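You operate a simulated robot arm through the tools that you are given. There is no shell and no other tool. Be economical: measure what you need, move in short steps, check, and stop when the job is done.

You are at the controls of a simulated two-armed robot. One attempt, no reset.

JOB
Wipe up the spill on the service bench top with the rag there and put it back.

Only the result counts: the job must be done as asked and must still hold three seconds after the hand-in. Knocking over, shifting, dropping, spilling or breaking anything else fails it.

ROBOT AND FRAMES
Two 7-joint arms with two-finger parallel grippers on one trunk, on a base that drives. Base frame: it is fixed to the floor where the robot stands at the start and does not move with it; the origin is under the middle of the robot, x ahead of it, y to its left, z up. Lengths are in mm, angles in degrees, forces in N, time in s.
The left shoulder is at the start at [70, 133, 1126], the right one opposite. Payload 1.57 kg a hand.
Tool frame (each hand has its own): the origin (TCP) lies between the finger pads and is the grasp point; the fingertips stand 30 mm ahead of it; z points along the fingers, y is the line along which they close. Largest opening 80 mm; finger width 17, thickness 12; the body of the gripper, 40 by 82 mm, starts 80 mm behind the TCP.
Orientation is that of the tool frame in the base frame, as [roll, pitch, yaw] about the fixed x, y, z axes, in that order (R = Rz(yaw) Ry(pitch) Rx(roll)). With the fingers straight down and closing along the base's y, the tool's x points along the base's -x, its y along +y and its z along -z.

CONTROLS
- The arms move only by the tool servo_tool. It takes "left_deltas", "right_deltas" or both (then of equal length, played together; a hand with none holds still); each is a list of rows, each an object of numbers (a shift or turn left out is 0, a gripper value left out holds the last): "wx", "wy", "wz": the turn, a rotation vector about the tool's x, y, z in units of 45 degrees (1.0 is 45 degrees); "dx", "dy", "dz": the shift along the tool's x, y, z in units of 500 mm (1.0 is 500 mm); "hand": the finger opening in mm, from 0 to 80. In form: [{"wx": .., "wy": .., "wz": .., "dx": .., "dy": .., "dz": .., "hand": ..}, ...]. A call has 1 to 8 rows; each row is the pose to reach, as a shift and turn from the pose commanded when the call began, along the tool's axes at that moment. A call with a number of a shift or a turn outside -1 to 1 is refused whole. Each row takes 0.2 s and may step no farther than 50 mm and 8.6 degrees from the row before; otherwise, or with a gripper value out of range, the whole call is refused. Where a pose cannot be reached the arm comes as near as it can. A force on the tool above 40 N (or 10 N above the force at the start of the call, whichever is more), or a blocked arm, ends the call early, and 0.2 s more pass. The fingers move at their own pace (about 153 mm/s each) and stop on an object; they squeeze with about 35 N. The grip force told is the motor's: it shows also when the fingers shut on nothing. Time passes only in rows, and 0.2 s behind the last, so rows that repeat a pose let the fingers close. It gives the time, the measured TCP pose, the force on the tool (base axes), the opening and the grip force at its end, in the units of the frame above (readings bear some noise), with the torque about the TCP (base axes, N m) and any sound that the robot's microphone picked up, and new pictures: "views" is both (left out), scene, wrist or none (wrist: the cameras of the hands that moved).
- Cameras (640 x 400 px; columns grow to the right, rows downward): "scene" is now at [118.8, -31.5, 1327.8]; the picture's right is [-0.43, -0.90, 0.00], its down [-0.73, 0.35, -0.59] and it looks along [0.53, -0.25, -0.81] (base axes); focal length 283 px, centre (320, 200). "left" rides on the left gripper at [72, 7, -122] in its tool frame; the picture's right is [-0.09, 1.00, 0.00], its down [-0.84, -0.08, -0.54] and it looks along [-0.54, -0.05, 0.84] (tool axes); focal length 238 px, centre (320, 200). "right" rides on the right gripper at [72, -7, -122] in its tool frame; the picture's right is [0.09, 1.00, 0.00], its down [-0.84, 0.08, -0.54] and it looks along [-0.54, 0.05, 0.84] (tool axes); focal length 238 px, centre (320, 200). There is no depth. A picture from a camera that has moved, and an enlarged one, comes with that camera's place and axes in the base frame and with its lens.
- raise_lower(by): slides the trunk up (or, below 0, down) by that many mm; the arms and the scene camera ride with it, the base frame stays. It gives what a move gives, with no picture.
- roll_base(legs): drives the robot by 1 to 6 legs, each [ahead, left, turn to the left] in mm, mm and degrees, along the robot's own axes; the way and the turn of a leg run together, so that a leg with both is an arc; at most 1500 mm and 180 degrees a leg. The arms and the cameras ride along, it lands a little off, and it stops where it bumps. It gives what a move gives, and a new picture of the scene camera.
- head_to(pan, tilt): turns the head with the scene camera to pan (to the left, within 86 degrees either way) and tilt (down, from -29 to 69), counted from straight ahead of the robot. It gives what a move gives, and a new picture of the scene camera.
- enlarge(camera, box): a new picture of the part [left, top, right, bottom] of that camera's present view, enlarged. The clock stands still meanwhile.
- job_done(): hands the job in; it is judged then, once.

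Go step by step. Nothing tells you exact positions but the pictures and the camera data: compare them with the known pose of the tool, close in by small moves and look again before you grip or let go. The budget is 120 turns and 260 pictures, counting those below and the enlarged ones. Unless the task says otherwise, let go and move clear before handing in, and close with one line.

The tools are called after "Call:" by a JSON object that holds its "api" and its "payload". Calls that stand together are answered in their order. servo_tool: Moves the arms, as the interface text tells. Its arguments: {"type":"object","properties":{"left_deltas":{"type":"array","items":{"type":"object","properties":{"wx":{"type":"number"},"wy":{"type":"number"},"wz":{"type":"number"},"dx":{"type":"number"},"dy":{"type":"number"},"dz":{"type":"number"},"hand":{"type":"number"}}}},"right_deltas":{"type":"array","items":{"type":"object","properties":{"wx":{"type":"number"},"wy":{"type":"number"},"wz":{"type":"number"},"dx":{"type":"number"},"dy":{"type":"number"},"dz":{"type":"number"},"hand":{"type":"number"}}}},"views":{"type":"string","enum":["both","scene","wrist","none"]}},"required":[]} The other tools are called the same way: raise_lower (by) slides the trunk up or down; roll_base (legs) drives the base; head_to (pan, tilt) turns the head that bears the scene camera; enlarge (camera, box) takes an enlarged picture of a part of a camera's view; job_done () hands the job in.

At the start:

```text
time_s: 0.0
left_ee_pos: [384.5, -55.7, 1041.7]
left_tcp_rot: [179.9, 0.0, -180.0]
left_wrist_force: [0.3, 0.0, -0.9]
left_ft_torque: [0.0, -0.02, -0.02]
left_finger_gap: 80.0
left_grasp_force: 0.0
right_ee_pos: [354.4, -405.3, 1018.5]
right_tcp_rot: [179.9, 0.0, -179.9]
right_wrist_force: [0.1, -0.4, 0.1]
right_ft_torque: [-0.05, 0.02, 0.01]
right_finger_gap: 79.8
right_grasp_force: 0.1
trunk travel left (down, up): [-700.0, 240.0]
robot x, y, heading: [-0.4, 1.6, 0.1]
head pan, tilt: [-25.3, 53.9]
```

scene: 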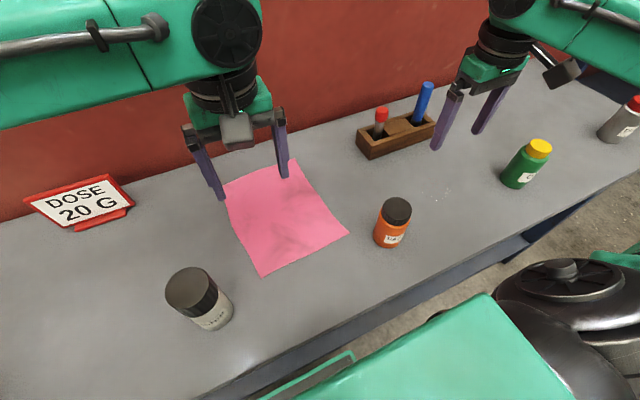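
right: 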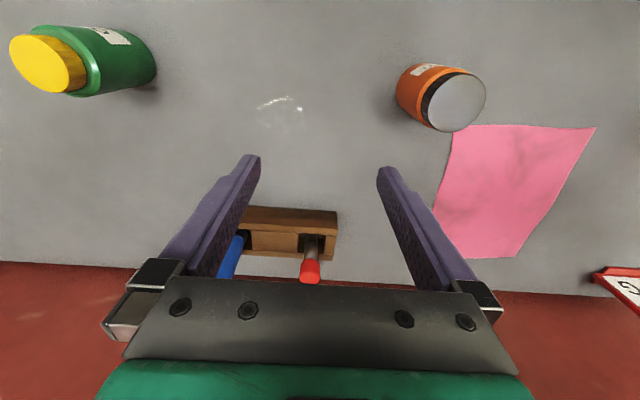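
left: 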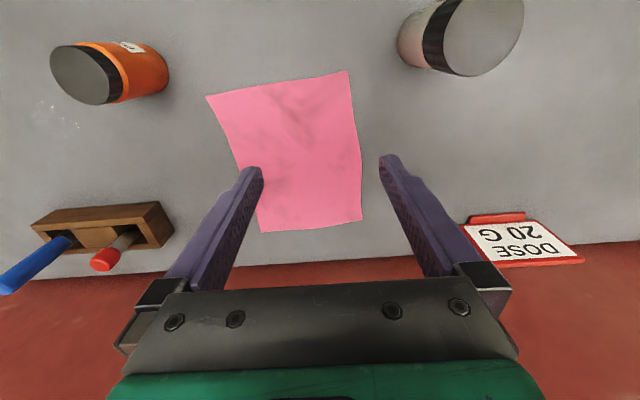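

I see a pink rag, and a faint whitish spot between the orange and green bottles that is probably the spill. I'll look closer at both.

Call:
{"api": "enlarge", "payload": {"camera": "right", "box": [200, 60, 360, 160]}}

Call:
{"api": "enlarge", "payload": {"camera": "left", "box": [180, 50, 400, 250]}}

Call:
{"api": "enlarge", "payload": {"camera": "scene", "box": [340, 70, 640, 260]}}

```text
4.00 times, centred on (280, 110) of right
camera zoom: at [284.3, -412.9, 1138.9], right [-0.09, 1.0, 0.0], down [0.84, 0.08, 0.54], along [0.54, 0.05, -0.84], focal length 953 px, centre (480, 560)
```

zoom: 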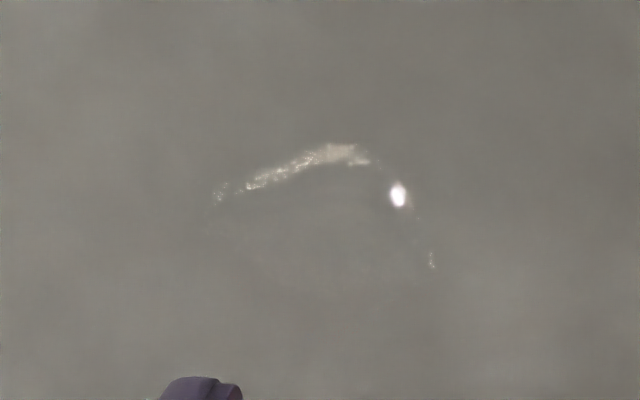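

```text
2.00 times, centred on (290, 150) of left
camera zoom: at [315.1, -48.8, 1164.8], right [0.09, 1.0, 0.0], down [0.84, -0.08, 0.54], along [0.54, -0.05, -0.84], focal length 477 px, centre (380, 300)
```

zoom: 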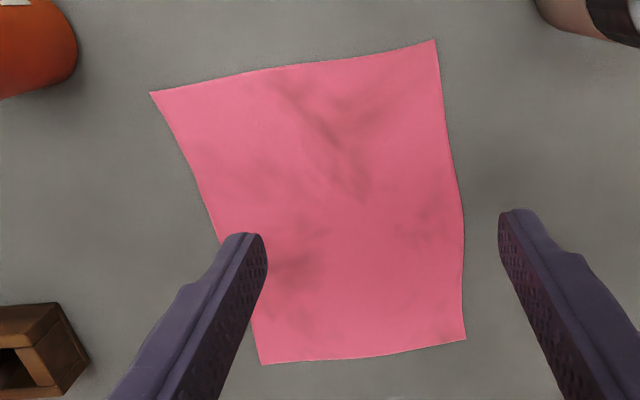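

```text
2.11 times, centred on (490, 165) of scene
camera zoom: at [118.8, -31.5, 1327.8], right [-0.43, -0.9, 0.0], down [-0.73, 0.35, -0.59], along [0.53, -0.25, -0.81], focal length 597 px, centre (-38, 274)
```

zoom: 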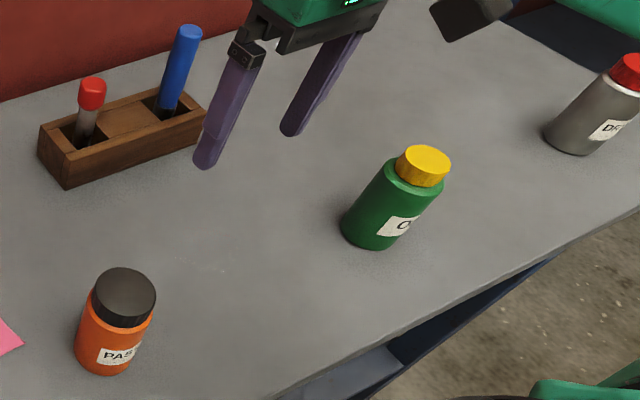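

The clear spill is near (385, -465), and the rag is about 240 × 290 mm centred near (503, -112). The right arm can reach both, so I'll clear the left arm off to the left and bring the right hand over the rag.

Call:
{"api": "servo_tool", "payload": {"left_deltas": [{"dy": 0.086}, {"dy": 0.172}, {"dy": 0.258}, {"dy": 0.344}, {"dy": 0.43}, {"dy": 0.516}, {"dy": 0.6}, {"dy": 0.6}], "right_deltas": [{"dx": -0.0}, {"dx": -0.04, "dy": 0.08}, {"dx": -0.08, "dy": 0.165}, {"dx": -0.12, "dy": 0.25}, {"dx": -0.165, "dy": 0.335}, {"dx": -0.21, "dy": 0.42}, {"dx": -0.25, "dy": 0.505, "dz": 0.02}, {"dx": -0.292, "dy": 0.584, "dz": 0.05}]}}

```text
time_s: 1.8
left_ee_pos: [387.2, 246.3, 1042.6]
left_tcp_rot: [-180.0, -0.1, 180.0]
left_wrist_force: [-0.2, -1.0, 0.2]
left_ft_torque: [0.03, 0.02, -0.01]
left_finger_gap: 79.7
left_grasp_force: 0.0
right_ee_pos: [499.8, -113.1, 992.2]
right_tcp_rot: [-179.8, 0.0, 180.0]
right_wrist_force: [0.0, -0.3, 0.3]
right_ft_torque: [-0.02, 0.01, 0.0]
right_finger_gap: 79.9
right_grasp_force: 0.0
trunk travel left (down, up): [-700.0, 240.0]
robot x, y, heading: [-0.2, 1.6, -0.0]
head pan, tilt: [-25.3, 53.9]
camera scene: at [120.6, -30.2, 1327.7], right [-0.43, -0.9, 0.0], down [-0.73, 0.35, -0.59], along [0.53, -0.25, -0.81], focal length 283 px, centre (320, 200)
camera right: at [430.3, -119.2, 1113.7], right [-0.09, 1.0, 0.0], down [0.84, 0.08, 0.54], along [0.54, 0.05, -0.84], focal length 238 px, centre (320, 200)
camera left: at [317.2, 252.4, 1164.5], right [0.09, 1.0, 0.0], down [0.84, -0.08, 0.54], along [0.54, -0.05, -0.84], focal length 238 px, centre (320, 200)
```

scene: 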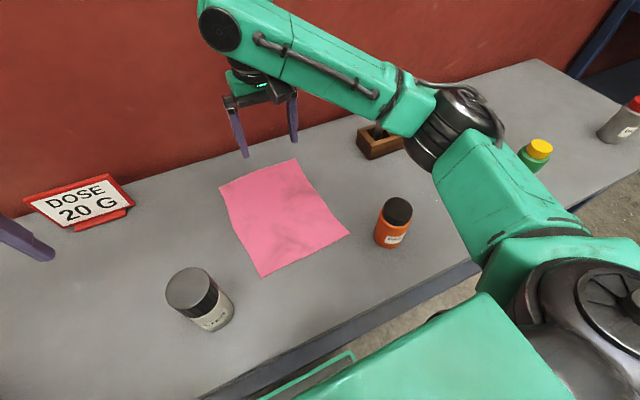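
right: 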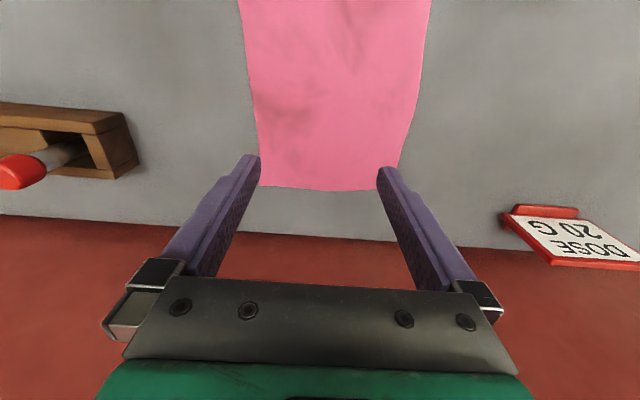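
left: 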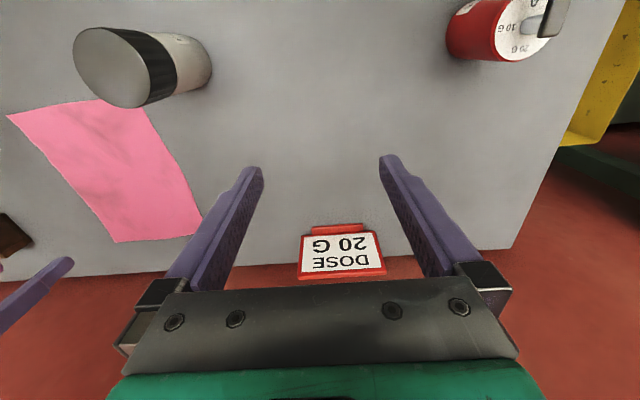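

The hand is right above the rag's middle. I'll go down to just above it with a smaller opening.

Call:
{"api": "servo_tool", "payload": {"right_deltas": [{"dz": 0.09, "hand": 50}, {"dz": 0.18, "hand": 50}, {"dz": 0.27, "hand": 50}, {"dz": 0.35, "hand": 50}, {"dz": 0.4, "hand": 50}]}}

```text
time_s: 2.8
left_ee_pos: [384.5, 245.9, 1042.8]
left_tcp_rot: [-180.0, 0.1, -179.9]
left_wrist_force: [0.1, -0.5, -0.8]
left_ft_torque: [-0.02, 0.0, -0.02]
left_finger_gap: 80.2
left_grasp_force: 0.0
right_ee_pos: [505.7, -112.0, 831.2]
right_tcp_rot: [179.7, 1.3, 179.9]
right_wrist_force: [-2.2, 0.1, 12.5]
right_ft_torque: [-0.33, 0.17, 0.0]
right_finger_gap: 50.0
right_grasp_force: 0.1
trunk travel left (down, up): [-700.0, 240.0]
robot x, y, heading: [-2.9, 2.1, 0.1]
head pan, tilt: [-25.3, 53.9]
stopped in row 5 (right hand): the force on the tool passed its limit (the readings are from after the stop); the commanded pose is now the measured one
camera scene: at [116.1, -30.6, 1328.1], right [-0.43, -0.9, 0.0], down [-0.73, 0.35, -0.59], along [0.53, -0.25, -0.81], focal length 283 px, centre (320, 200)
camera right: at [430.9, -119.6, 950.7], right [-0.09, 1.0, 0.0], down [0.82, 0.08, 0.56], along [0.56, 0.05, -0.83], focal length 238 px, centre (320, 200)
```

scene: 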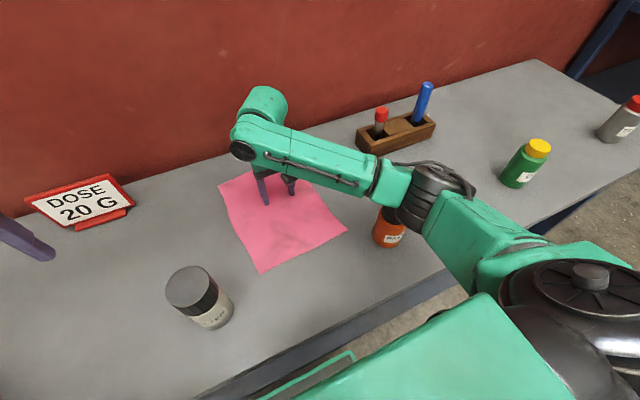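
right: 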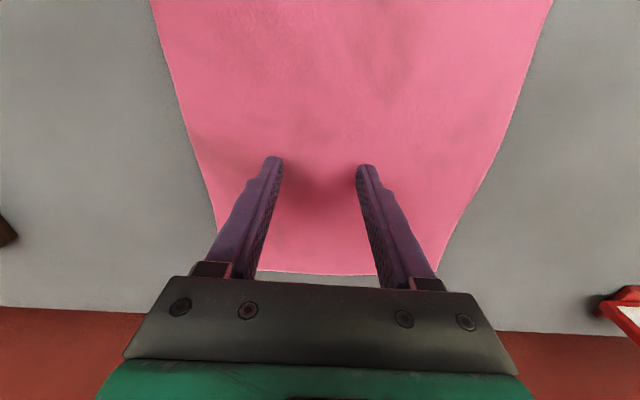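

The fingers touched the rag at TCP z ≈ 831, so this bench top is really at about z = 800; two-view triangulation agrees. I'll shift slightly toward the rag's centre, touch down again and pinch.

Call:
{"api": "servo_tool", "payload": {"right_deltas": [{"dz": -0.016, "hand": 50}, {"dz": -0.016, "dx": 0.05}, {"dz": -0.004, "dx": 0.05}, {"dz": -0.001, "dx": 0.05, "hand": 50}, {"dz": -0.001, "dx": 0.05, "hand": 0}, {"dz": -0.001, "dx": 0.05, "hand": 0}, {"dz": -0.001, "dx": 0.05, "hand": 0}]}}

```text
time_s: 4.4
left_ee_pos: [383.6, 244.3, 1042.9]
left_tcp_rot: [180.0, 0.2, 180.0]
left_wrist_force: [-1.1, -0.2, 0.0]
left_ft_torque: [0.01, -0.01, 0.03]
left_finger_gap: 79.9
left_grasp_force: 0.0
right_ee_pos: [478.9, -113.0, 831.1]
right_tcp_rot: [179.8, 1.4, 180.0]
right_wrist_force: [2.5, -1.2, 20.4]
right_ft_torque: [-0.08, 0.05, 0.0]
right_finger_gap: 2.2
right_grasp_force: 23.9
trunk travel left (down, up): [-700.0, 240.0]
robot x, y, heading: [1.0, -1.5, 0.1]
head pan, tilt: [-25.3, 53.9]
camera scene: at [116.0, -31.0, 1328.3], right [-0.43, -0.9, 0.0], down [-0.73, 0.35, -0.59], along [0.53, -0.25, -0.81], focal length 283 px, centre (320, 200)
camera right: at [406.1, -120.1, 950.6], right [-0.09, 1.0, 0.0], down [0.82, 0.08, 0.56], along [0.56, 0.05, -0.83], focal length 238 px, centre (320, 200)
```

scene: 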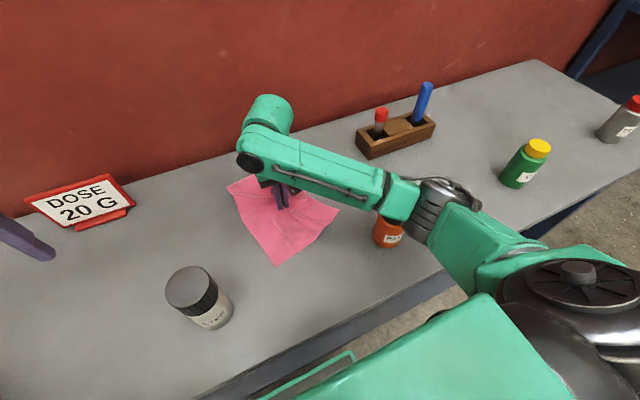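
right: 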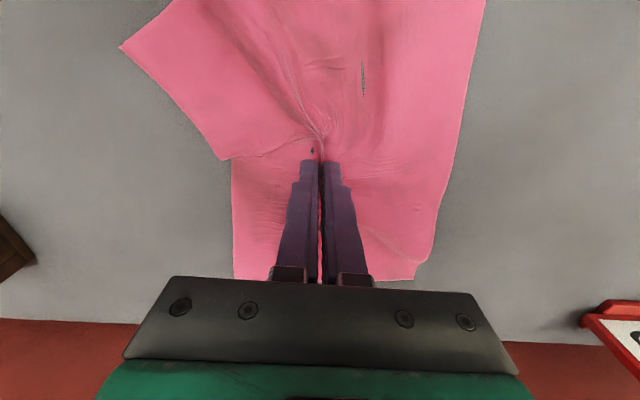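

The cloth is pinched into a fold. I'll lift it straight up.

Call:
{"api": "servo_tool", "payload": {"right_deltas": [{"dz": -0.07}, {"dz": -0.14}, {"dz": -0.22}, {"dz": -0.3}, {"dz": -0.38}, {"dz": -0.46}, {"dz": -0.48}]}}

```text
time_s: 6.0
left_ee_pos: [385.8, 244.6, 1042.5]
left_tcp_rot: [180.0, 0.0, -180.0]
left_wrist_force: [0.2, -0.2, 0.3]
left_ft_torque: [-0.02, -0.03, -0.01]
left_finger_gap: 79.9
left_grasp_force: 0.0
right_ee_pos: [475.9, -113.4, 1069.0]
right_tcp_rot: [179.8, 1.2, 180.0]
right_wrist_force: [0.5, 0.3, -0.1]
right_ft_torque: [-0.03, 0.04, 0.02]
right_finger_gap: 2.2
right_grasp_force: 23.6
trunk travel left (down, up): [-700.0, 240.0]
robot x, y, heading: [0.9, 1.3, -0.2]
head pan, tilt: [-25.3, 53.9]
camera scene: at [119.0, -31.4, 1327.8], right [-0.43, -0.9, 0.0], down [-0.73, 0.35, -0.59], along [0.53, -0.25, -0.81], focal length 283 px, centre (320, 200)
camera right: at [402.8, -121.1, 1188.6], right [-0.09, 1.0, 0.0], down [0.83, 0.08, 0.56], along [0.56, 0.05, -0.83], focal length 238 px, centre (320, 200)
```

scene: 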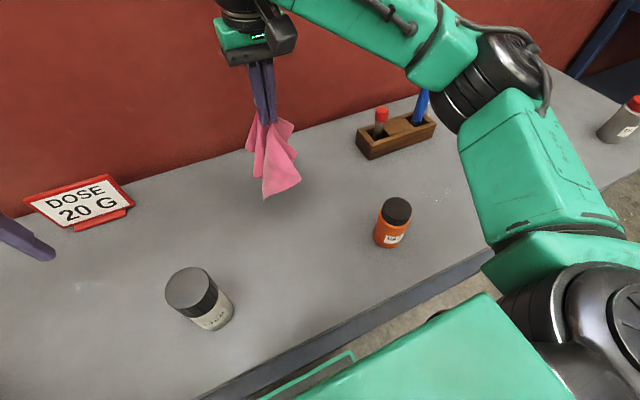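
right: 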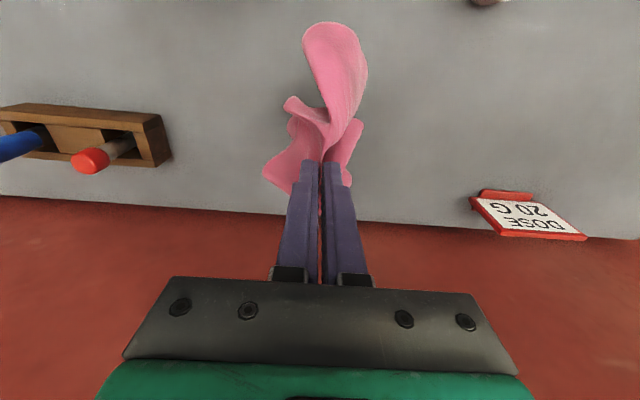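

The rag hangs well clear. There's a faint sparkle at scene (80, 287) as well, so I'll check both spots before moving on.

Call:
{"api": "enlarge", "payload": {"camera": "scene", "box": [30, 255, 130, 317]}}

Call:
{"api": "enlarge", "payload": {"camera": "scene", "box": [395, 160, 495, 222]}}

Call:
{"api": "enlarge", "payload": {"camera": "left", "box": [180, 0, 460, 175]}}

```text
6.40 times, centred on (80, 286) of scene
camera zoom: at [119.0, -31.4, 1327.8], right [-0.43, -0.9, 0.0], down [-0.73, 0.35, -0.59], along [0.53, -0.25, -0.81], focal length 1814 px, centre (1856, -350)
```

zoom: 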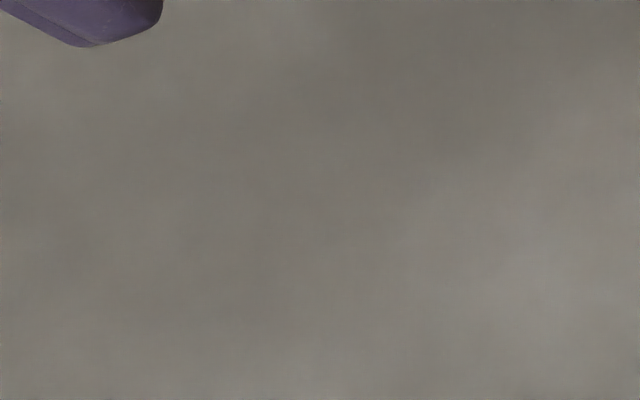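

```text
6.40 times, centred on (445, 191) of scene
camera zoom: at [119.0, -31.4, 1327.8], right [-0.43, -0.9, 0.0], down [-0.73, 0.35, -0.59], along [0.53, -0.25, -0.81], focal length 1814 px, centre (-480, 258)
```

zoom: 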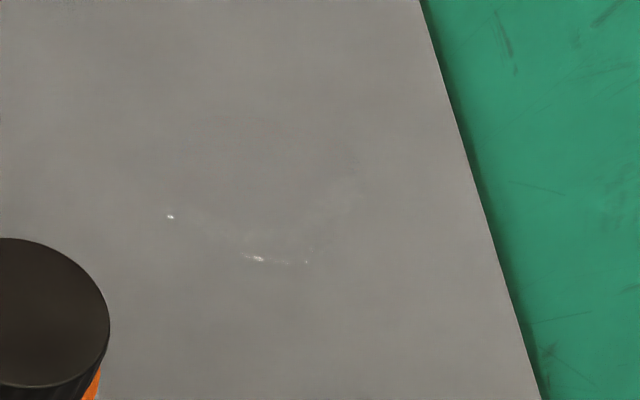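

```text
2.29 times, centred on (320, 88) of left
camera zoom: at [316.0, 250.8, 1165.1], right [0.09, 1.0, 0.0], down [0.84, -0.08, 0.54], along [0.54, -0.05, -0.84], focal length 545 px, centre (320, 457)
```

zoom: 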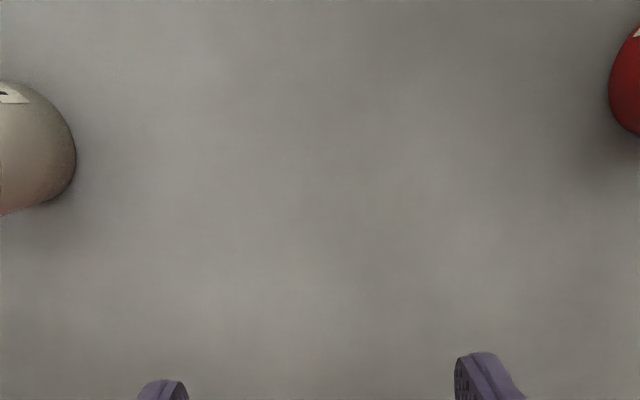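

There's only one spill, about 80–90 mm across and centred near (375, -455). I'll carry the rag there at height, passing between the orange bottle and the pen block.

Call:
{"api": "servo_tool", "payload": {"right_deltas": [{"dx": 0.02, "dy": -0.09}, {"dx": 0.04, "dy": -0.18}, {"dx": 0.05, "dy": -0.27}, {"dx": 0.06, "dy": -0.36}, {"dx": 0.1, "dy": -0.445}, {"dx": 0.14, "dy": -0.53}, {"dx": 0.175, "dy": -0.61}, {"dx": 0.202, "dy": -0.684}]}}

```text
time_s: 7.8
left_ee_pos: [385.8, 243.9, 1042.7]
left_tcp_rot: [179.9, 0.0, -180.0]
left_wrist_force: [-0.2, -0.1, -0.1]
left_ft_torque: [0.01, -0.02, -0.03]
left_finger_gap: 79.9
left_grasp_force: 0.0
right_ee_pos: [374.8, -457.6, 1067.2]
right_tcp_rot: [179.7, 1.1, -179.9]
right_wrist_force: [0.1, 0.5, -1.0]
right_ft_torque: [0.01, 0.01, 0.01]
right_finger_gap: 2.4
right_grasp_force: 23.4
trunk travel left (down, up): [-700.0, 240.0]
robot x, y, heading: [-1.1, 0.8, -0.0]
head pan, tilt: [-25.3, 53.9]
camera scene: at [118.2, -32.6, 1327.9], right [-0.43, -0.9, 0.0], down [-0.73, 0.35, -0.59], along [0.53, -0.25, -0.81], focal length 283 px, centre (320, 200)
camera right: at [301.3, -465.6, 1186.4], right [-0.09, 1.0, 0.0], down [0.83, 0.08, 0.56], along [0.56, 0.06, -0.83], focal length 238 px, centre (320, 200)
```

scene: 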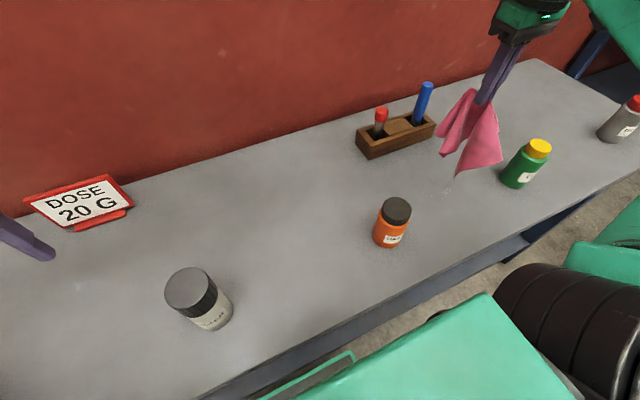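
right: 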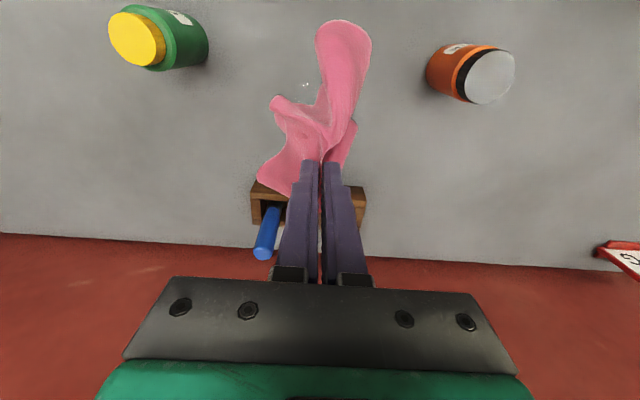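

The rag hangs over the spill with clearance on all sides. I'll lower it onto the spill.

Call:
{"api": "servo_tool", "payload": {"right_deltas": [{"dz": 0.08}, {"dz": 0.16}, {"dz": 0.23}, {"dz": 0.3}, {"dz": 0.36}, {"dz": 0.4}, {"dz": 0.42}]}}

```text
time_s: 9.4
left_ee_pos: [386.4, 244.0, 1042.1]
left_tcp_rot: [180.0, -0.1, 179.9]
left_wrist_force: [-0.6, 0.5, 1.0]
left_ft_torque: [0.01, 0.02, -0.02]
left_finger_gap: 80.1
left_grasp_force: 0.0
right_ee_pos: [379.5, -455.5, 855.7]
right_tcp_rot: [179.7, 1.2, 180.0]
right_wrist_force: [-0.4, -0.1, 0.1]
right_ft_torque: [0.02, 0.0, -0.03]
right_finger_gap: 2.0
right_grasp_force: 23.8
trunk travel left (down, up): [-700.0, 240.0]
robot x, y, heading: [-1.1, 1.0, -0.1]
head pan, tilt: [-25.3, 53.9]
camera scene: at [118.9, -31.6, 1327.8], right [-0.43, -0.9, 0.0], down [-0.73, 0.35, -0.59], along [0.53, -0.25, -0.81], focal length 283 px, centre (320, 200)
camera right: at [305.6, -463.3, 975.6], right [-0.09, 1.0, 0.0], down [0.83, 0.08, 0.56], along [0.56, 0.05, -0.83], focal length 238 px, centre (320, 200)
```

scene: 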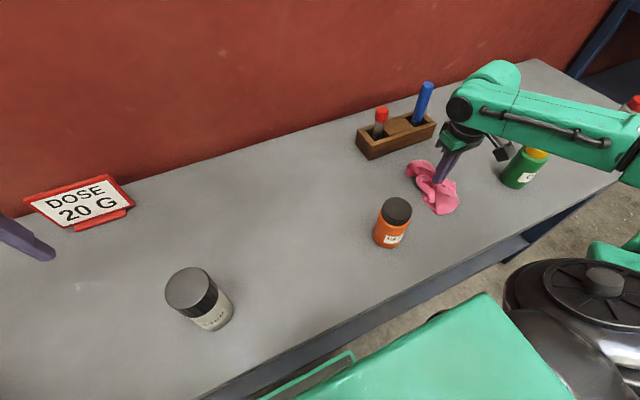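
right: 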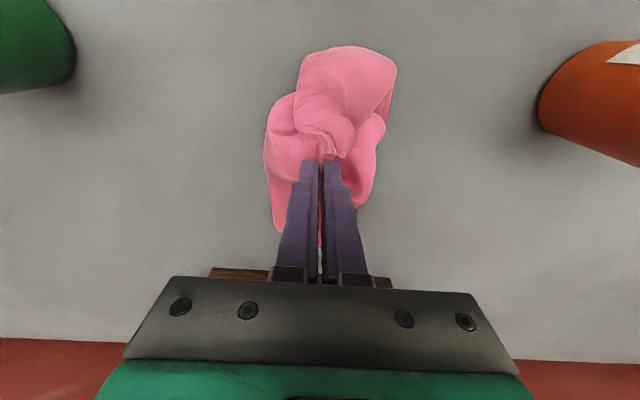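

The bundle sits over the spill. I'll press down a bit and wipe in a pattern covering roughly ±55 mm.

Call:
{"api": "servo_tool", "payload": {"right_deltas": [{"dz": 0.02}, {"dz": 0.03}, {"dz": 0.03, "dy": -0.07}, {"dz": 0.03, "dx": 0.05, "dy": -0.12}, {"dz": 0.03, "dx": 0.06, "dy": -0.03}, {"dz": 0.03, "dx": 0.06, "dy": 0.06}, {"dz": 0.03, "dx": 0.03, "dy": 0.1}, {"dz": 0.03, "dx": 0.0, "dy": 0.02}], "views": "scene"}}

Call:
{"api": "servo_tool", "payload": {"right_deltas": [{"dy": -0.09}, {"dx": -0.06, "dy": -0.13}, {"dx": -0.1, "dy": -0.06}, {"dx": -0.1, "dy": 0.02}, {"dx": -0.08, "dy": 0.09}, {"dx": -0.02, "dy": 0.05}, {"dx": 0.05, "dy": 0.0}, {"dx": 0.08, "dy": -0.06}]}}

```text
time_s: 11.2
left_ee_pos: [386.4, 243.0, 1041.8]
left_tcp_rot: [179.9, -0.1, -179.9]
left_wrist_force: [-0.1, 0.4, -0.3]
left_ft_torque: [0.04, 0.04, -0.02]
left_finger_gap: 80.0
left_grasp_force: 0.1
right_ee_pos: [378.7, -445.7, 839.5]
right_tcp_rot: [179.8, 1.0, 179.9]
right_wrist_force: [0.5, 0.1, 0.5]
right_ft_torque: [0.0, 0.02, -0.01]
right_finger_gap: 2.2
right_grasp_force: 23.4
trunk travel left (down, up): [-700.0, 240.0]
robot x, y, heading: [0.4, -2.2, 0.0]
head pan, tilt: [-25.3, 53.9]
camera scene: at [119.6, -32.8, 1327.7], right [-0.43, -0.9, 0.0], down [-0.73, 0.35, -0.59], along [0.53, -0.25, -0.81], focal length 283 px, centre (320, 200)
```

scene: 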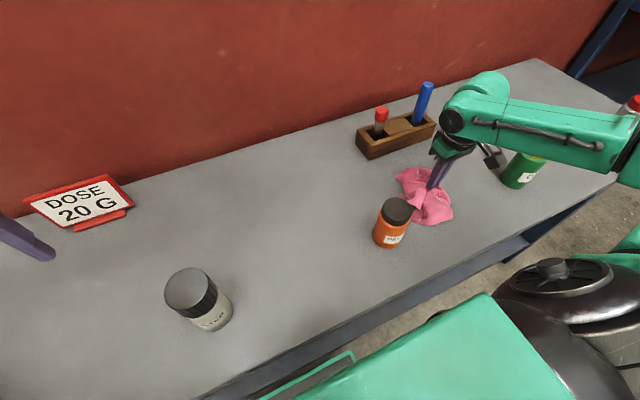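

```text
time_s: 13.0
left_ee_pos: [386.4, 243.6, 1042.8]
left_tcp_rot: [-180.0, 0.0, 180.0]
left_wrist_force: [0.8, -0.8, -0.2]
left_ft_torque: [0.02, 0.03, -0.04]
left_finger_gap: 79.8
left_grasp_force: 0.1
right_ee_pos: [340.6, -476.6, 839.8]
right_tcp_rot: [179.8, 1.0, 180.0]
right_wrist_force: [0.0, 0.0, 0.6]
right_ft_torque: [0.04, 0.02, 0.0]
right_finger_gap: 2.4
right_grasp_force: 23.4
trunk travel left (down, up): [-700.0, 240.0]
robot x, y, heading: [1.0, -3.2, 0.0]
head pan, tilt: [-25.3, 53.9]
camera scene: at [119.0, -32.0, 1327.8], right [-0.43, -0.9, 0.0], down [-0.73, 0.35, -0.59], along [0.53, -0.25, -0.81], focal length 283 px, centre (320, 200)
camera right: at [267.3, -483.5, 959.2], right [-0.09, 1.0, 0.0], down [0.83, 0.08, 0.56], along [0.56, 0.05, -0.83], focal length 238 px, centre (320, 200)
```

scene: 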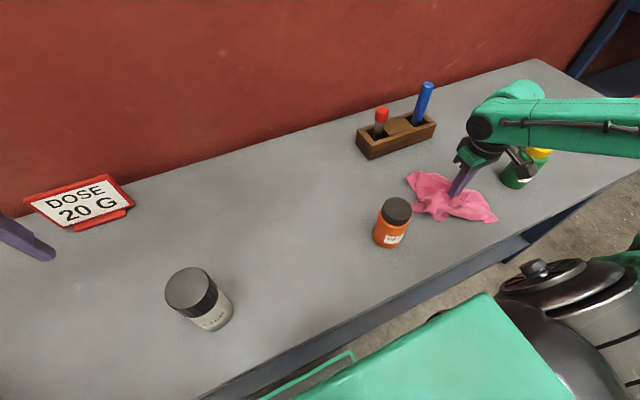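
right: 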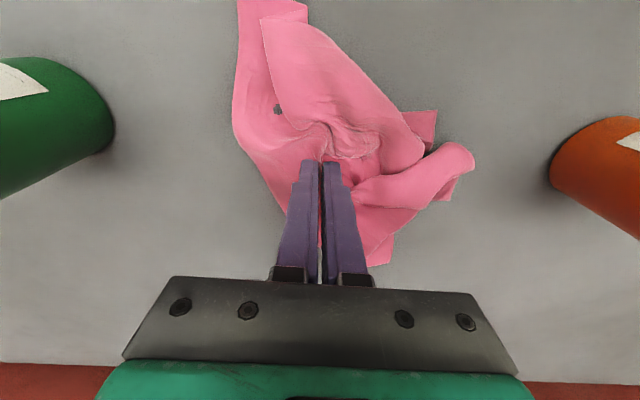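

The bottles haven't moved. One more pass with firmer pressure through the spill's middle, then I'll lift and check.

Call:
{"api": "servo_tool", "payload": {"right_deltas": [{"dz": 0.01, "dx": -0.04, "dy": 0.0}, {"dz": 0.012, "dx": -0.12, "dy": 0.0}, {"dz": 0.012, "dx": -0.13, "dy": 0.05}, {"dz": 0.012, "dx": -0.05, "dy": 0.05}, {"dz": 0.012, "dx": 0.0, "dy": 0.08}, {"dz": 0.012, "dx": -0.06, "dy": 0.11}, {"dz": 0.012, "dx": -0.09, "dy": 0.04}, {"dz": 0.012, "dx": -0.06, "dy": -0.04}], "views": "none"}}

Call:
{"api": "servo_tool", "payload": {"right_deltas": [{"dz": -0.08}, {"dz": -0.16}, {"dz": -0.24}, {"dz": -0.33}, {"dz": -0.42}, {"dz": -0.46}]}}

```text
time_s: 14.8
left_ee_pos: [385.2, 243.5, 1044.4]
left_tcp_rot: [-179.9, 0.0, -179.9]
left_wrist_force: [-0.3, 0.1, 0.2]
left_ft_torque: [0.0, 0.0, 0.01]
left_finger_gap: 80.3
left_grasp_force: 0.0
right_ee_pos: [367.8, -495.2, 835.7]
right_tcp_rot: [179.8, 1.2, 179.9]
right_wrist_force: [-0.4, 0.5, 0.7]
right_ft_torque: [0.02, -0.02, -0.03]
right_finger_gap: 2.2
right_grasp_force: 24.2
trunk travel left (down, up): [-700.0, 240.0]
robot x, y, heading: [-0.8, 0.1, 0.0]
head pan, tilt: [-25.3, 53.9]
```

```text
time_s: 16.2
left_ee_pos: [386.5, 245.3, 1042.7]
left_tcp_rot: [-180.0, 0.1, 179.9]
left_wrist_force: [0.0, -0.1, 0.3]
left_ft_torque: [0.04, -0.01, -0.01]
left_finger_gap: 79.9
left_grasp_force: 0.1
right_ee_pos: [363.9, -495.7, 1064.3]
right_tcp_rot: [179.8, 1.0, 179.9]
right_wrist_force: [0.0, -0.7, -0.8]
right_ft_torque: [-0.03, 0.01, -0.02]
right_finger_gap: 2.0
right_grasp_force: 23.8
trunk travel left (down, up): [-700.0, 240.0]
robot x, y, heading: [0.4, 0.8, -0.1]
head pan, tilt: [-25.3, 53.9]
camera scene: at [118.5, -31.2, 1327.8], right [-0.43, -0.9, 0.0], down [-0.73, 0.35, -0.59], along [0.53, -0.25, -0.81], focal length 283 px, centre (320, 200)
camera right: at [290.9, -504.0, 1184.3], right [-0.09, 1.0, 0.0], down [0.83, 0.08, 0.56], along [0.55, 0.05, -0.83], focal length 238 px, centre (320, 200)
```

scene: 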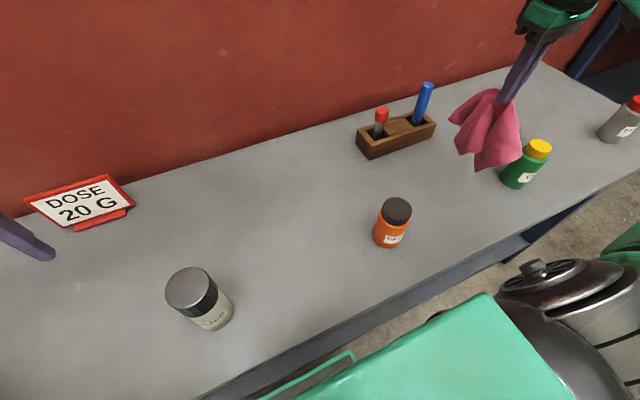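
right: 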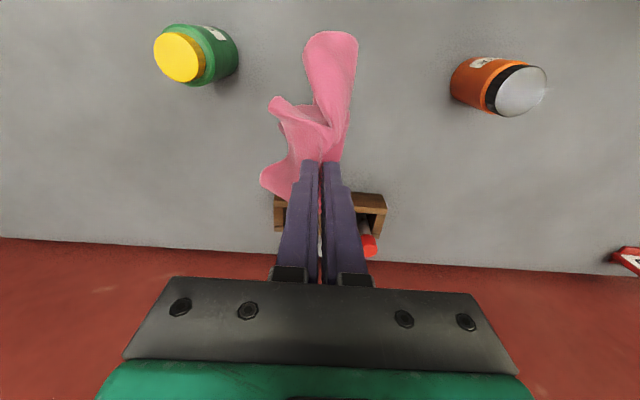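

No sparkles show where the spill was, and the rag looks darker and wetter. I'll confirm up close.

Call:
{"api": "enlarge", "payload": {"camera": "scene", "box": [395, 140, 520, 218]}}

Call:
{"api": "enlarge", "payload": {"camera": "right", "box": [240, 20, 460, 158]}}

```text
5.12 times, centred on (458, 179) of scene
camera zoom: at [118.5, -31.2, 1327.8], right [-0.43, -0.9, 0.0], down [-0.73, 0.35, -0.59], along [0.53, -0.25, -0.81], focal length 1451 px, centre (-384, 308)
```

zoom: 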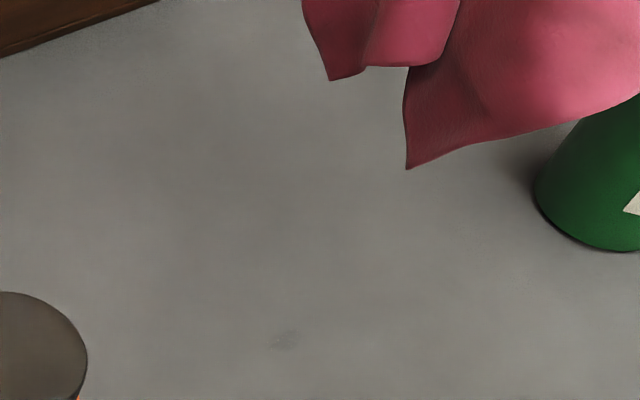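

```text
2.90 times, centred on (350, 89) of right
camera zoom: at [290.9, -504.0, 1184.3], right [-0.09, 1.0, 0.0], down [0.83, 0.08, 0.56], along [0.55, 0.05, -0.83], focal length 691 px, centre (233, 522)
```

zoom: 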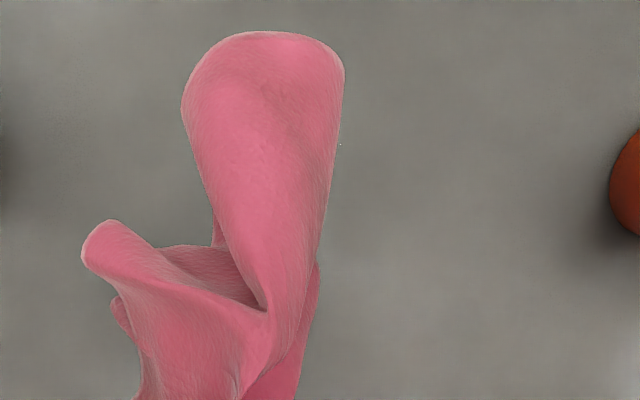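

A small residue remains near (320, -452), seen from both cameras. I'll go back and wipe there.

Call:
{"api": "servo_tool", "payload": {"right_deltas": [{"dx": 0.05, "dy": 0.05, "dz": 0.04}, {"dx": 0.088, "dy": 0.09, "dz": 0.1}, {"dx": 0.088, "dy": 0.09, "dz": 0.19}, {"dx": 0.088, "dy": 0.09, "dz": 0.28}, {"dx": 0.088, "dy": 0.09, "dz": 0.37}, {"dx": 0.088, "dy": 0.09, "dz": 0.43}, {"dx": 0.088, "dy": 0.09, "dz": 0.454}], "views": "scene"}}

Call:
{"api": "servo_tool", "payload": {"right_deltas": [{"dx": 0.05, "dy": 0.03}, {"dx": 0.06, "dy": -0.05}, {"dx": 0.0, "dy": -0.08}, {"dx": -0.06, "dy": -0.04}, {"dx": -0.08, "dy": 0.03}, {"dx": -0.02, "dy": 0.06}, {"dx": 0.05, "dy": 0.0}, {"dx": 0.0, "dy": -0.04}], "views": "none"}}

Call:
{"api": "servo_tool", "payload": {"right_deltas": [{"dy": -0.07, "dx": -0.03}, {"dy": -0.14, "dx": -0.03}, {"dy": -0.1, "dx": 0.03}, {"dy": -0.02, "dx": 0.03}, {"dx": -0.06, "dy": 0.03}, {"dx": -0.12, "dy": 0.06}, {"dx": -0.16, "dy": 0.0}, {"dx": -0.16, "dy": -0.08}], "views": "none"}}

Call:
{"api": "servo_tool", "payload": {"right_deltas": [{"dz": -0.08}, {"dz": -0.16}, {"dz": -0.24}, {"dz": -0.33}, {"dz": -0.42}, {"dz": -0.46}]}}

```text
time_s: 17.8
left_ee_pos: [385.4, 245.6, 1042.8]
left_tcp_rot: [-179.9, -0.1, -180.0]
left_wrist_force: [-0.3, 0.6, 0.1]
left_ft_torque: [-0.02, -0.02, 0.0]
left_finger_gap: 79.8
left_grasp_force: 0.0
right_ee_pos: [326.0, -448.6, 837.2]
right_tcp_rot: [179.9, 1.2, -179.9]
right_wrist_force: [0.2, 0.4, 5.0]
right_ft_torque: [-0.02, 0.0, -0.01]
right_finger_gap: 2.3
right_grasp_force: 24.1
trunk travel left (down, up): [-700.0, 240.0]
robot x, y, heading: [3.7, -2.8, -0.1]
head pan, tilt: [-25.3, 53.9]
camera scene: at [117.9, -29.6, 1328.1], right [-0.43, -0.9, 0.0], down [-0.73, 0.35, -0.59], along [0.53, -0.25, -0.81], focal length 283 px, centre (320, 200)
```

scene: 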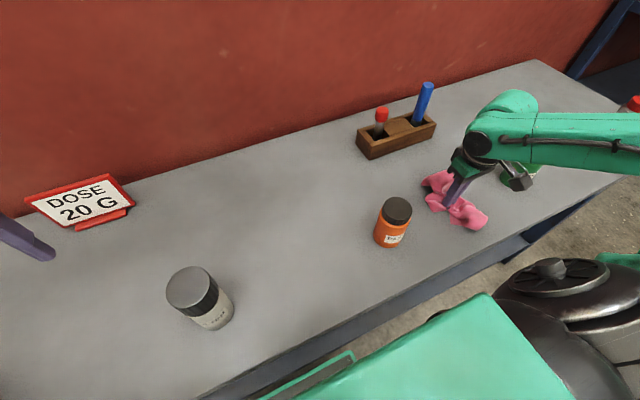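

```text
time_s: 19.6
left_ee_pos: [387.1, 243.1, 1040.9]
left_tcp_rot: [-180.0, -0.1, 179.9]
left_wrist_force: [0.7, 0.3, 1.1]
left_ft_torque: [0.01, 0.03, 0.02]
left_finger_gap: 79.9
left_grasp_force: 0.0
right_ee_pos: [328.9, -470.6, 837.9]
right_tcp_rot: [179.9, 1.0, 179.9]
right_wrist_force: [-0.6, 0.4, 3.5]
right_ft_torque: [0.0, 0.07, -0.03]
right_finger_gap: 2.3
right_grasp_force: 24.4
trunk travel left (down, up): [-700.0, 240.0]
robot x, y, heading: [-1.6, -1.7, 0.1]
head pan, tilt: [-25.3, 53.9]
```

```text
refused: row 5 steps farther than a row can; nothing moved
```

```text
time_s: 21.0
left_ee_pos: [385.6, 244.6, 1042.9]
left_tcp_rot: [-180.0, 0.0, -179.9]
left_wrist_force: [0.4, 0.4, 0.7]
left_ft_torque: [0.02, 0.01, 0.01]
left_finger_gap: 80.1
left_grasp_force: 0.1
right_ee_pos: [322.2, -470.4, 1067.7]
right_tcp_rot: [179.8, 1.1, 180.0]
right_wrist_force: [-0.7, 0.2, 0.0]
right_ft_torque: [-0.05, 0.0, -0.02]
right_finger_gap: 2.2
right_grasp_force: 23.5
trunk travel left (down, up): [-700.0, 240.0]
robot x, y, heading: [0.9, -1.5, 0.1]
head pan, tilt: [-25.3, 53.9]
camera scene: at [118.8, -31.5, 1327.8], right [-0.43, -0.9, 0.0], down [-0.73, 0.35, -0.59], along [0.53, -0.25, -0.81], focal length 283 px, centre (320, 200)
camera right: at [248.8, -477.4, 1187.6], right [-0.09, 1.0, 0.0], down [0.83, 0.08, 0.56], along [0.56, 0.05, -0.83], focal length 238 px, centre (320, 200)
```

scene: 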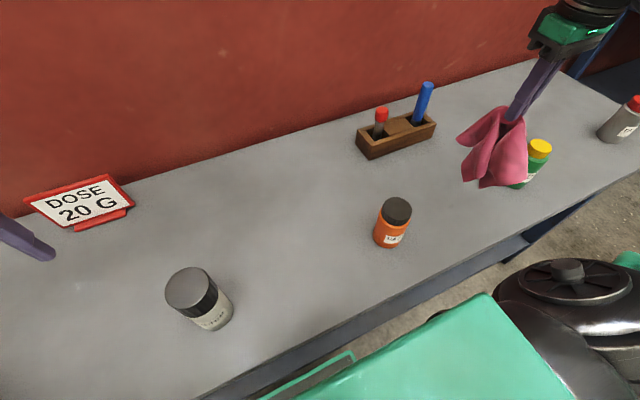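
right: 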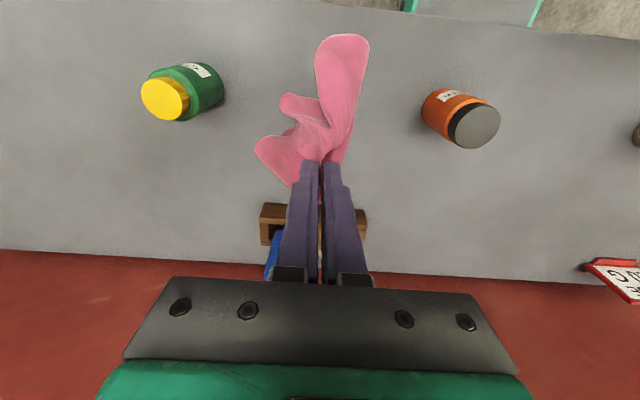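

I'll start carrying the rag back and stop midway, where both cameras can see the whole wiped area.

Call:
{"api": "servo_tool", "payload": {"right_deltas": [{"dx": -0.08, "dy": 0.03}, {"dx": -0.16, "dy": 0.07}, {"dx": -0.22, "dy": 0.13}, {"dx": -0.25, "dy": 0.2}], "views": "none"}}

Call:
{"api": "enlarge", "payload": {"camera": "scene", "box": [385, 120, 545, 240]}}

Call:
{"api": "enlarge", "payload": {"camera": "right", "box": [120, 0, 400, 175]}}

```text
time_s: 22.0
left_ee_pos: [387.0, 244.2, 1042.5]
left_tcp_rot: [180.0, -0.2, 179.9]
left_wrist_force: [0.1, -0.1, 0.5]
left_ft_torque: [-0.04, 0.01, -0.01]
left_finger_gap: 79.7
left_grasp_force: 0.0
right_ee_pos: [445.5, -370.2, 1070.4]
right_tcp_rot: [179.8, 1.0, -180.0]
right_wrist_force: [0.4, 0.3, -0.3]
right_ft_torque: [-0.03, 0.06, -0.03]
right_finger_gap: 2.4
right_grasp_force: 23.5
trunk travel left (down, up): [-700.0, 240.0]
robot x, y, heading: [-2.7, -2.0, -0.2]
head pan, tilt: [-25.3, 53.9]
```

```text
3.33 times, centred on (465, 180) of scene
camera zoom: at [119.6, -30.4, 1327.7], right [-0.43, -0.9, 0.0], down [-0.73, 0.35, -0.59], along [0.53, -0.25, -0.81], focal length 945 px, centre (-163, 267)
```

zoom: 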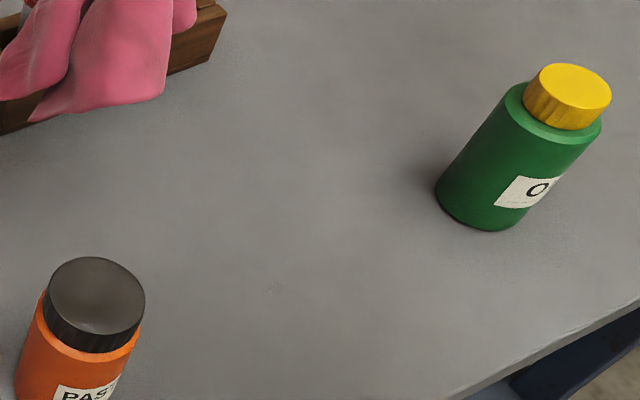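

```text
2.29 times, centred on (260, 88) of right
camera zoom: at [373.8, -376.4, 1190.2], right [-0.09, 1.0, 0.0], down [0.83, 0.08, 0.56], along [0.56, 0.05, -0.83], focal length 545 px, centre (457, 457)
```

zoom: 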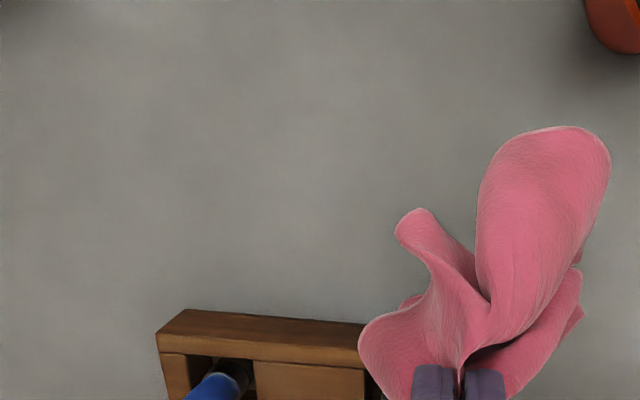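

A very faint mark seems to remain at the same spot, so I'll zoom in further.

Call:
{"api": "enlarge", "payload": {"camera": "scene", "box": [442, 190, 492, 222]}}

Call:
{"api": "enlarge", "payload": {"camera": "scene", "box": [420, 160, 500, 210]}}

```text
12.50 times, centred on (467, 206) of scene
camera zoom: at [119.6, -30.4, 1327.7], right [-0.43, -0.9, 0.0], down [-0.73, 0.35, -0.59], along [0.53, -0.25, -0.81], focal length 3542 px, centre (-1518, 125)
```

zoom: 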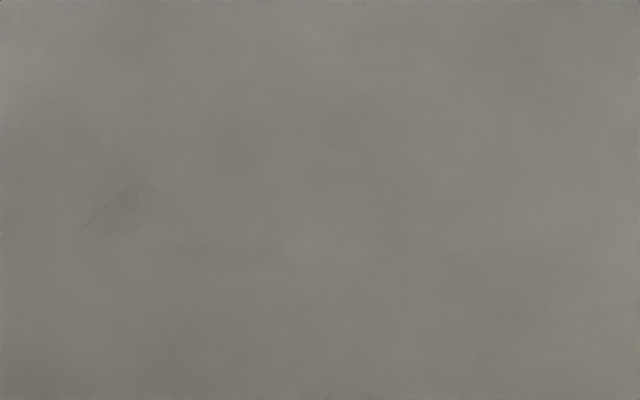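

```text
8.00 times, centred on (460, 185) of scene
camera zoom: at [119.6, -30.4, 1327.7], right [-0.43, -0.9, 0.0], down [-0.73, 0.35, -0.59], along [0.53, -0.25, -0.81], focal length 2267 px, centre (-800, 320)
```

zoom: 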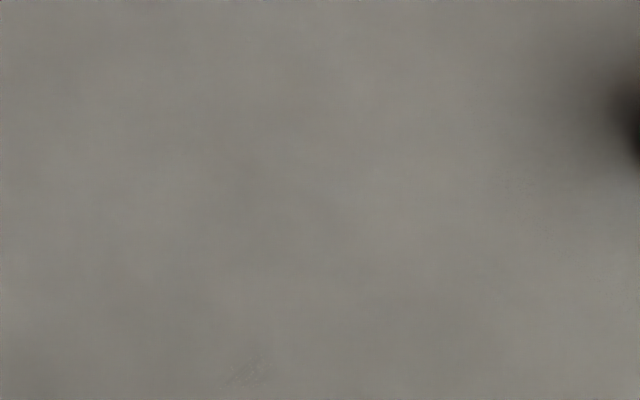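

There's a faint smear left at about (320, -452). One more pressed pass there and across the whole spill area will do no harm.

Call:
{"api": "servo_tool", "payload": {"right_deltas": [{"dx": 0.03, "dy": -0.08}, {"dx": 0.1, "dy": -0.13}, {"dx": 0.18, "dy": -0.16}, {"dx": 0.25, "dy": -0.164, "dz": 0.02}, {"dx": 0.25, "dy": -0.164, "dz": 0.11}, {"dx": 0.25, "dy": -0.164, "dz": 0.2}, {"dx": 0.25, "dy": -0.164, "dz": 0.29}, {"dx": 0.25, "dy": -0.164, "dz": 0.38}], "views": "none"}}

Call:
{"api": "servo_tool", "payload": {"right_deltas": [{"dz": 0.06}, {"dz": 0.09}, {"dz": 0.092, "dx": 0.06}, {"dz": 0.092, "dx": 0.0, "dy": 0.03}, {"dz": 0.092, "dx": -0.06, "dy": 0.0}, {"dz": 0.092, "dx": 0.0, "dy": -0.04}, {"dz": 0.092, "dx": 0.04, "dy": 0.02}, {"dz": 0.092}]}}

```text
time_s: 23.8
left_ee_pos: [388.1, 243.7, 1042.6]
left_tcp_rot: [179.9, -0.1, 180.0]
left_wrist_force: [0.6, 0.2, -0.4]
left_ft_torque: [0.01, 0.03, -0.01]
left_finger_gap: 79.9
left_grasp_force: 0.0
right_ee_pos: [323.6, -453.4, 874.7]
right_tcp_rot: [179.8, 1.0, -179.9]
right_wrist_force: [0.1, 0.4, -0.3]
right_ft_torque: [-0.04, -0.01, 0.0]
right_finger_gap: 2.4
right_grasp_force: 23.6
trunk travel left (down, up): [-700.0, 240.0]
robot x, y, heading: [-1.1, 0.0, -0.1]
head pan, tilt: [-25.3, 53.9]
```

```text
time_s: 25.6
left_ee_pos: [383.4, 246.7, 1043.5]
left_tcp_rot: [-179.8, 0.0, 180.0]
left_wrist_force: [0.4, 0.0, -0.9]
left_ft_torque: [-0.02, 0.0, 0.04]
left_finger_gap: 80.2
left_grasp_force: 0.1
right_ee_pos: [312.7, -446.5, 835.1]
right_tcp_rot: [-179.5, 1.1, 179.9]
right_wrist_force: [-7.9, 2.7, 27.8]
right_ft_torque: [0.17, 0.38, -0.02]
right_finger_gap: 2.2
right_grasp_force: 24.0
trunk travel left (down, up): [-700.0, 240.0]
robot x, y, heading: [-0.9, -0.1, -0.2]
head pan, tilt: [-25.3, 53.9]
stopped in row 8 (right hand): the force on the tool passed its limit (the readings are from after the stop); the commanded pose is now the measured one
camera scene: at [115.4, -27.6, 1328.2], right [-0.43, -0.9, 0.0], down [-0.73, 0.34, -0.59], along [0.53, -0.26, -0.81], focal length 283 px, centre (320, 200)
camera right: at [239.0, -452.0, 955.0], right [-0.09, 1.0, -0.01], down [0.83, 0.08, 0.56], along [0.56, 0.04, -0.83], focal length 238 px, centre (320, 200)
```

scene: 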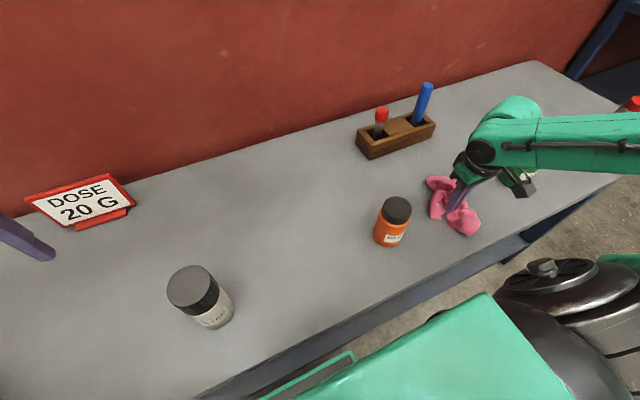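
right: 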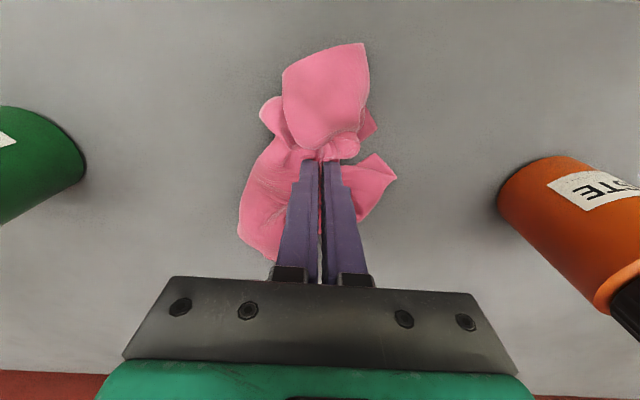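

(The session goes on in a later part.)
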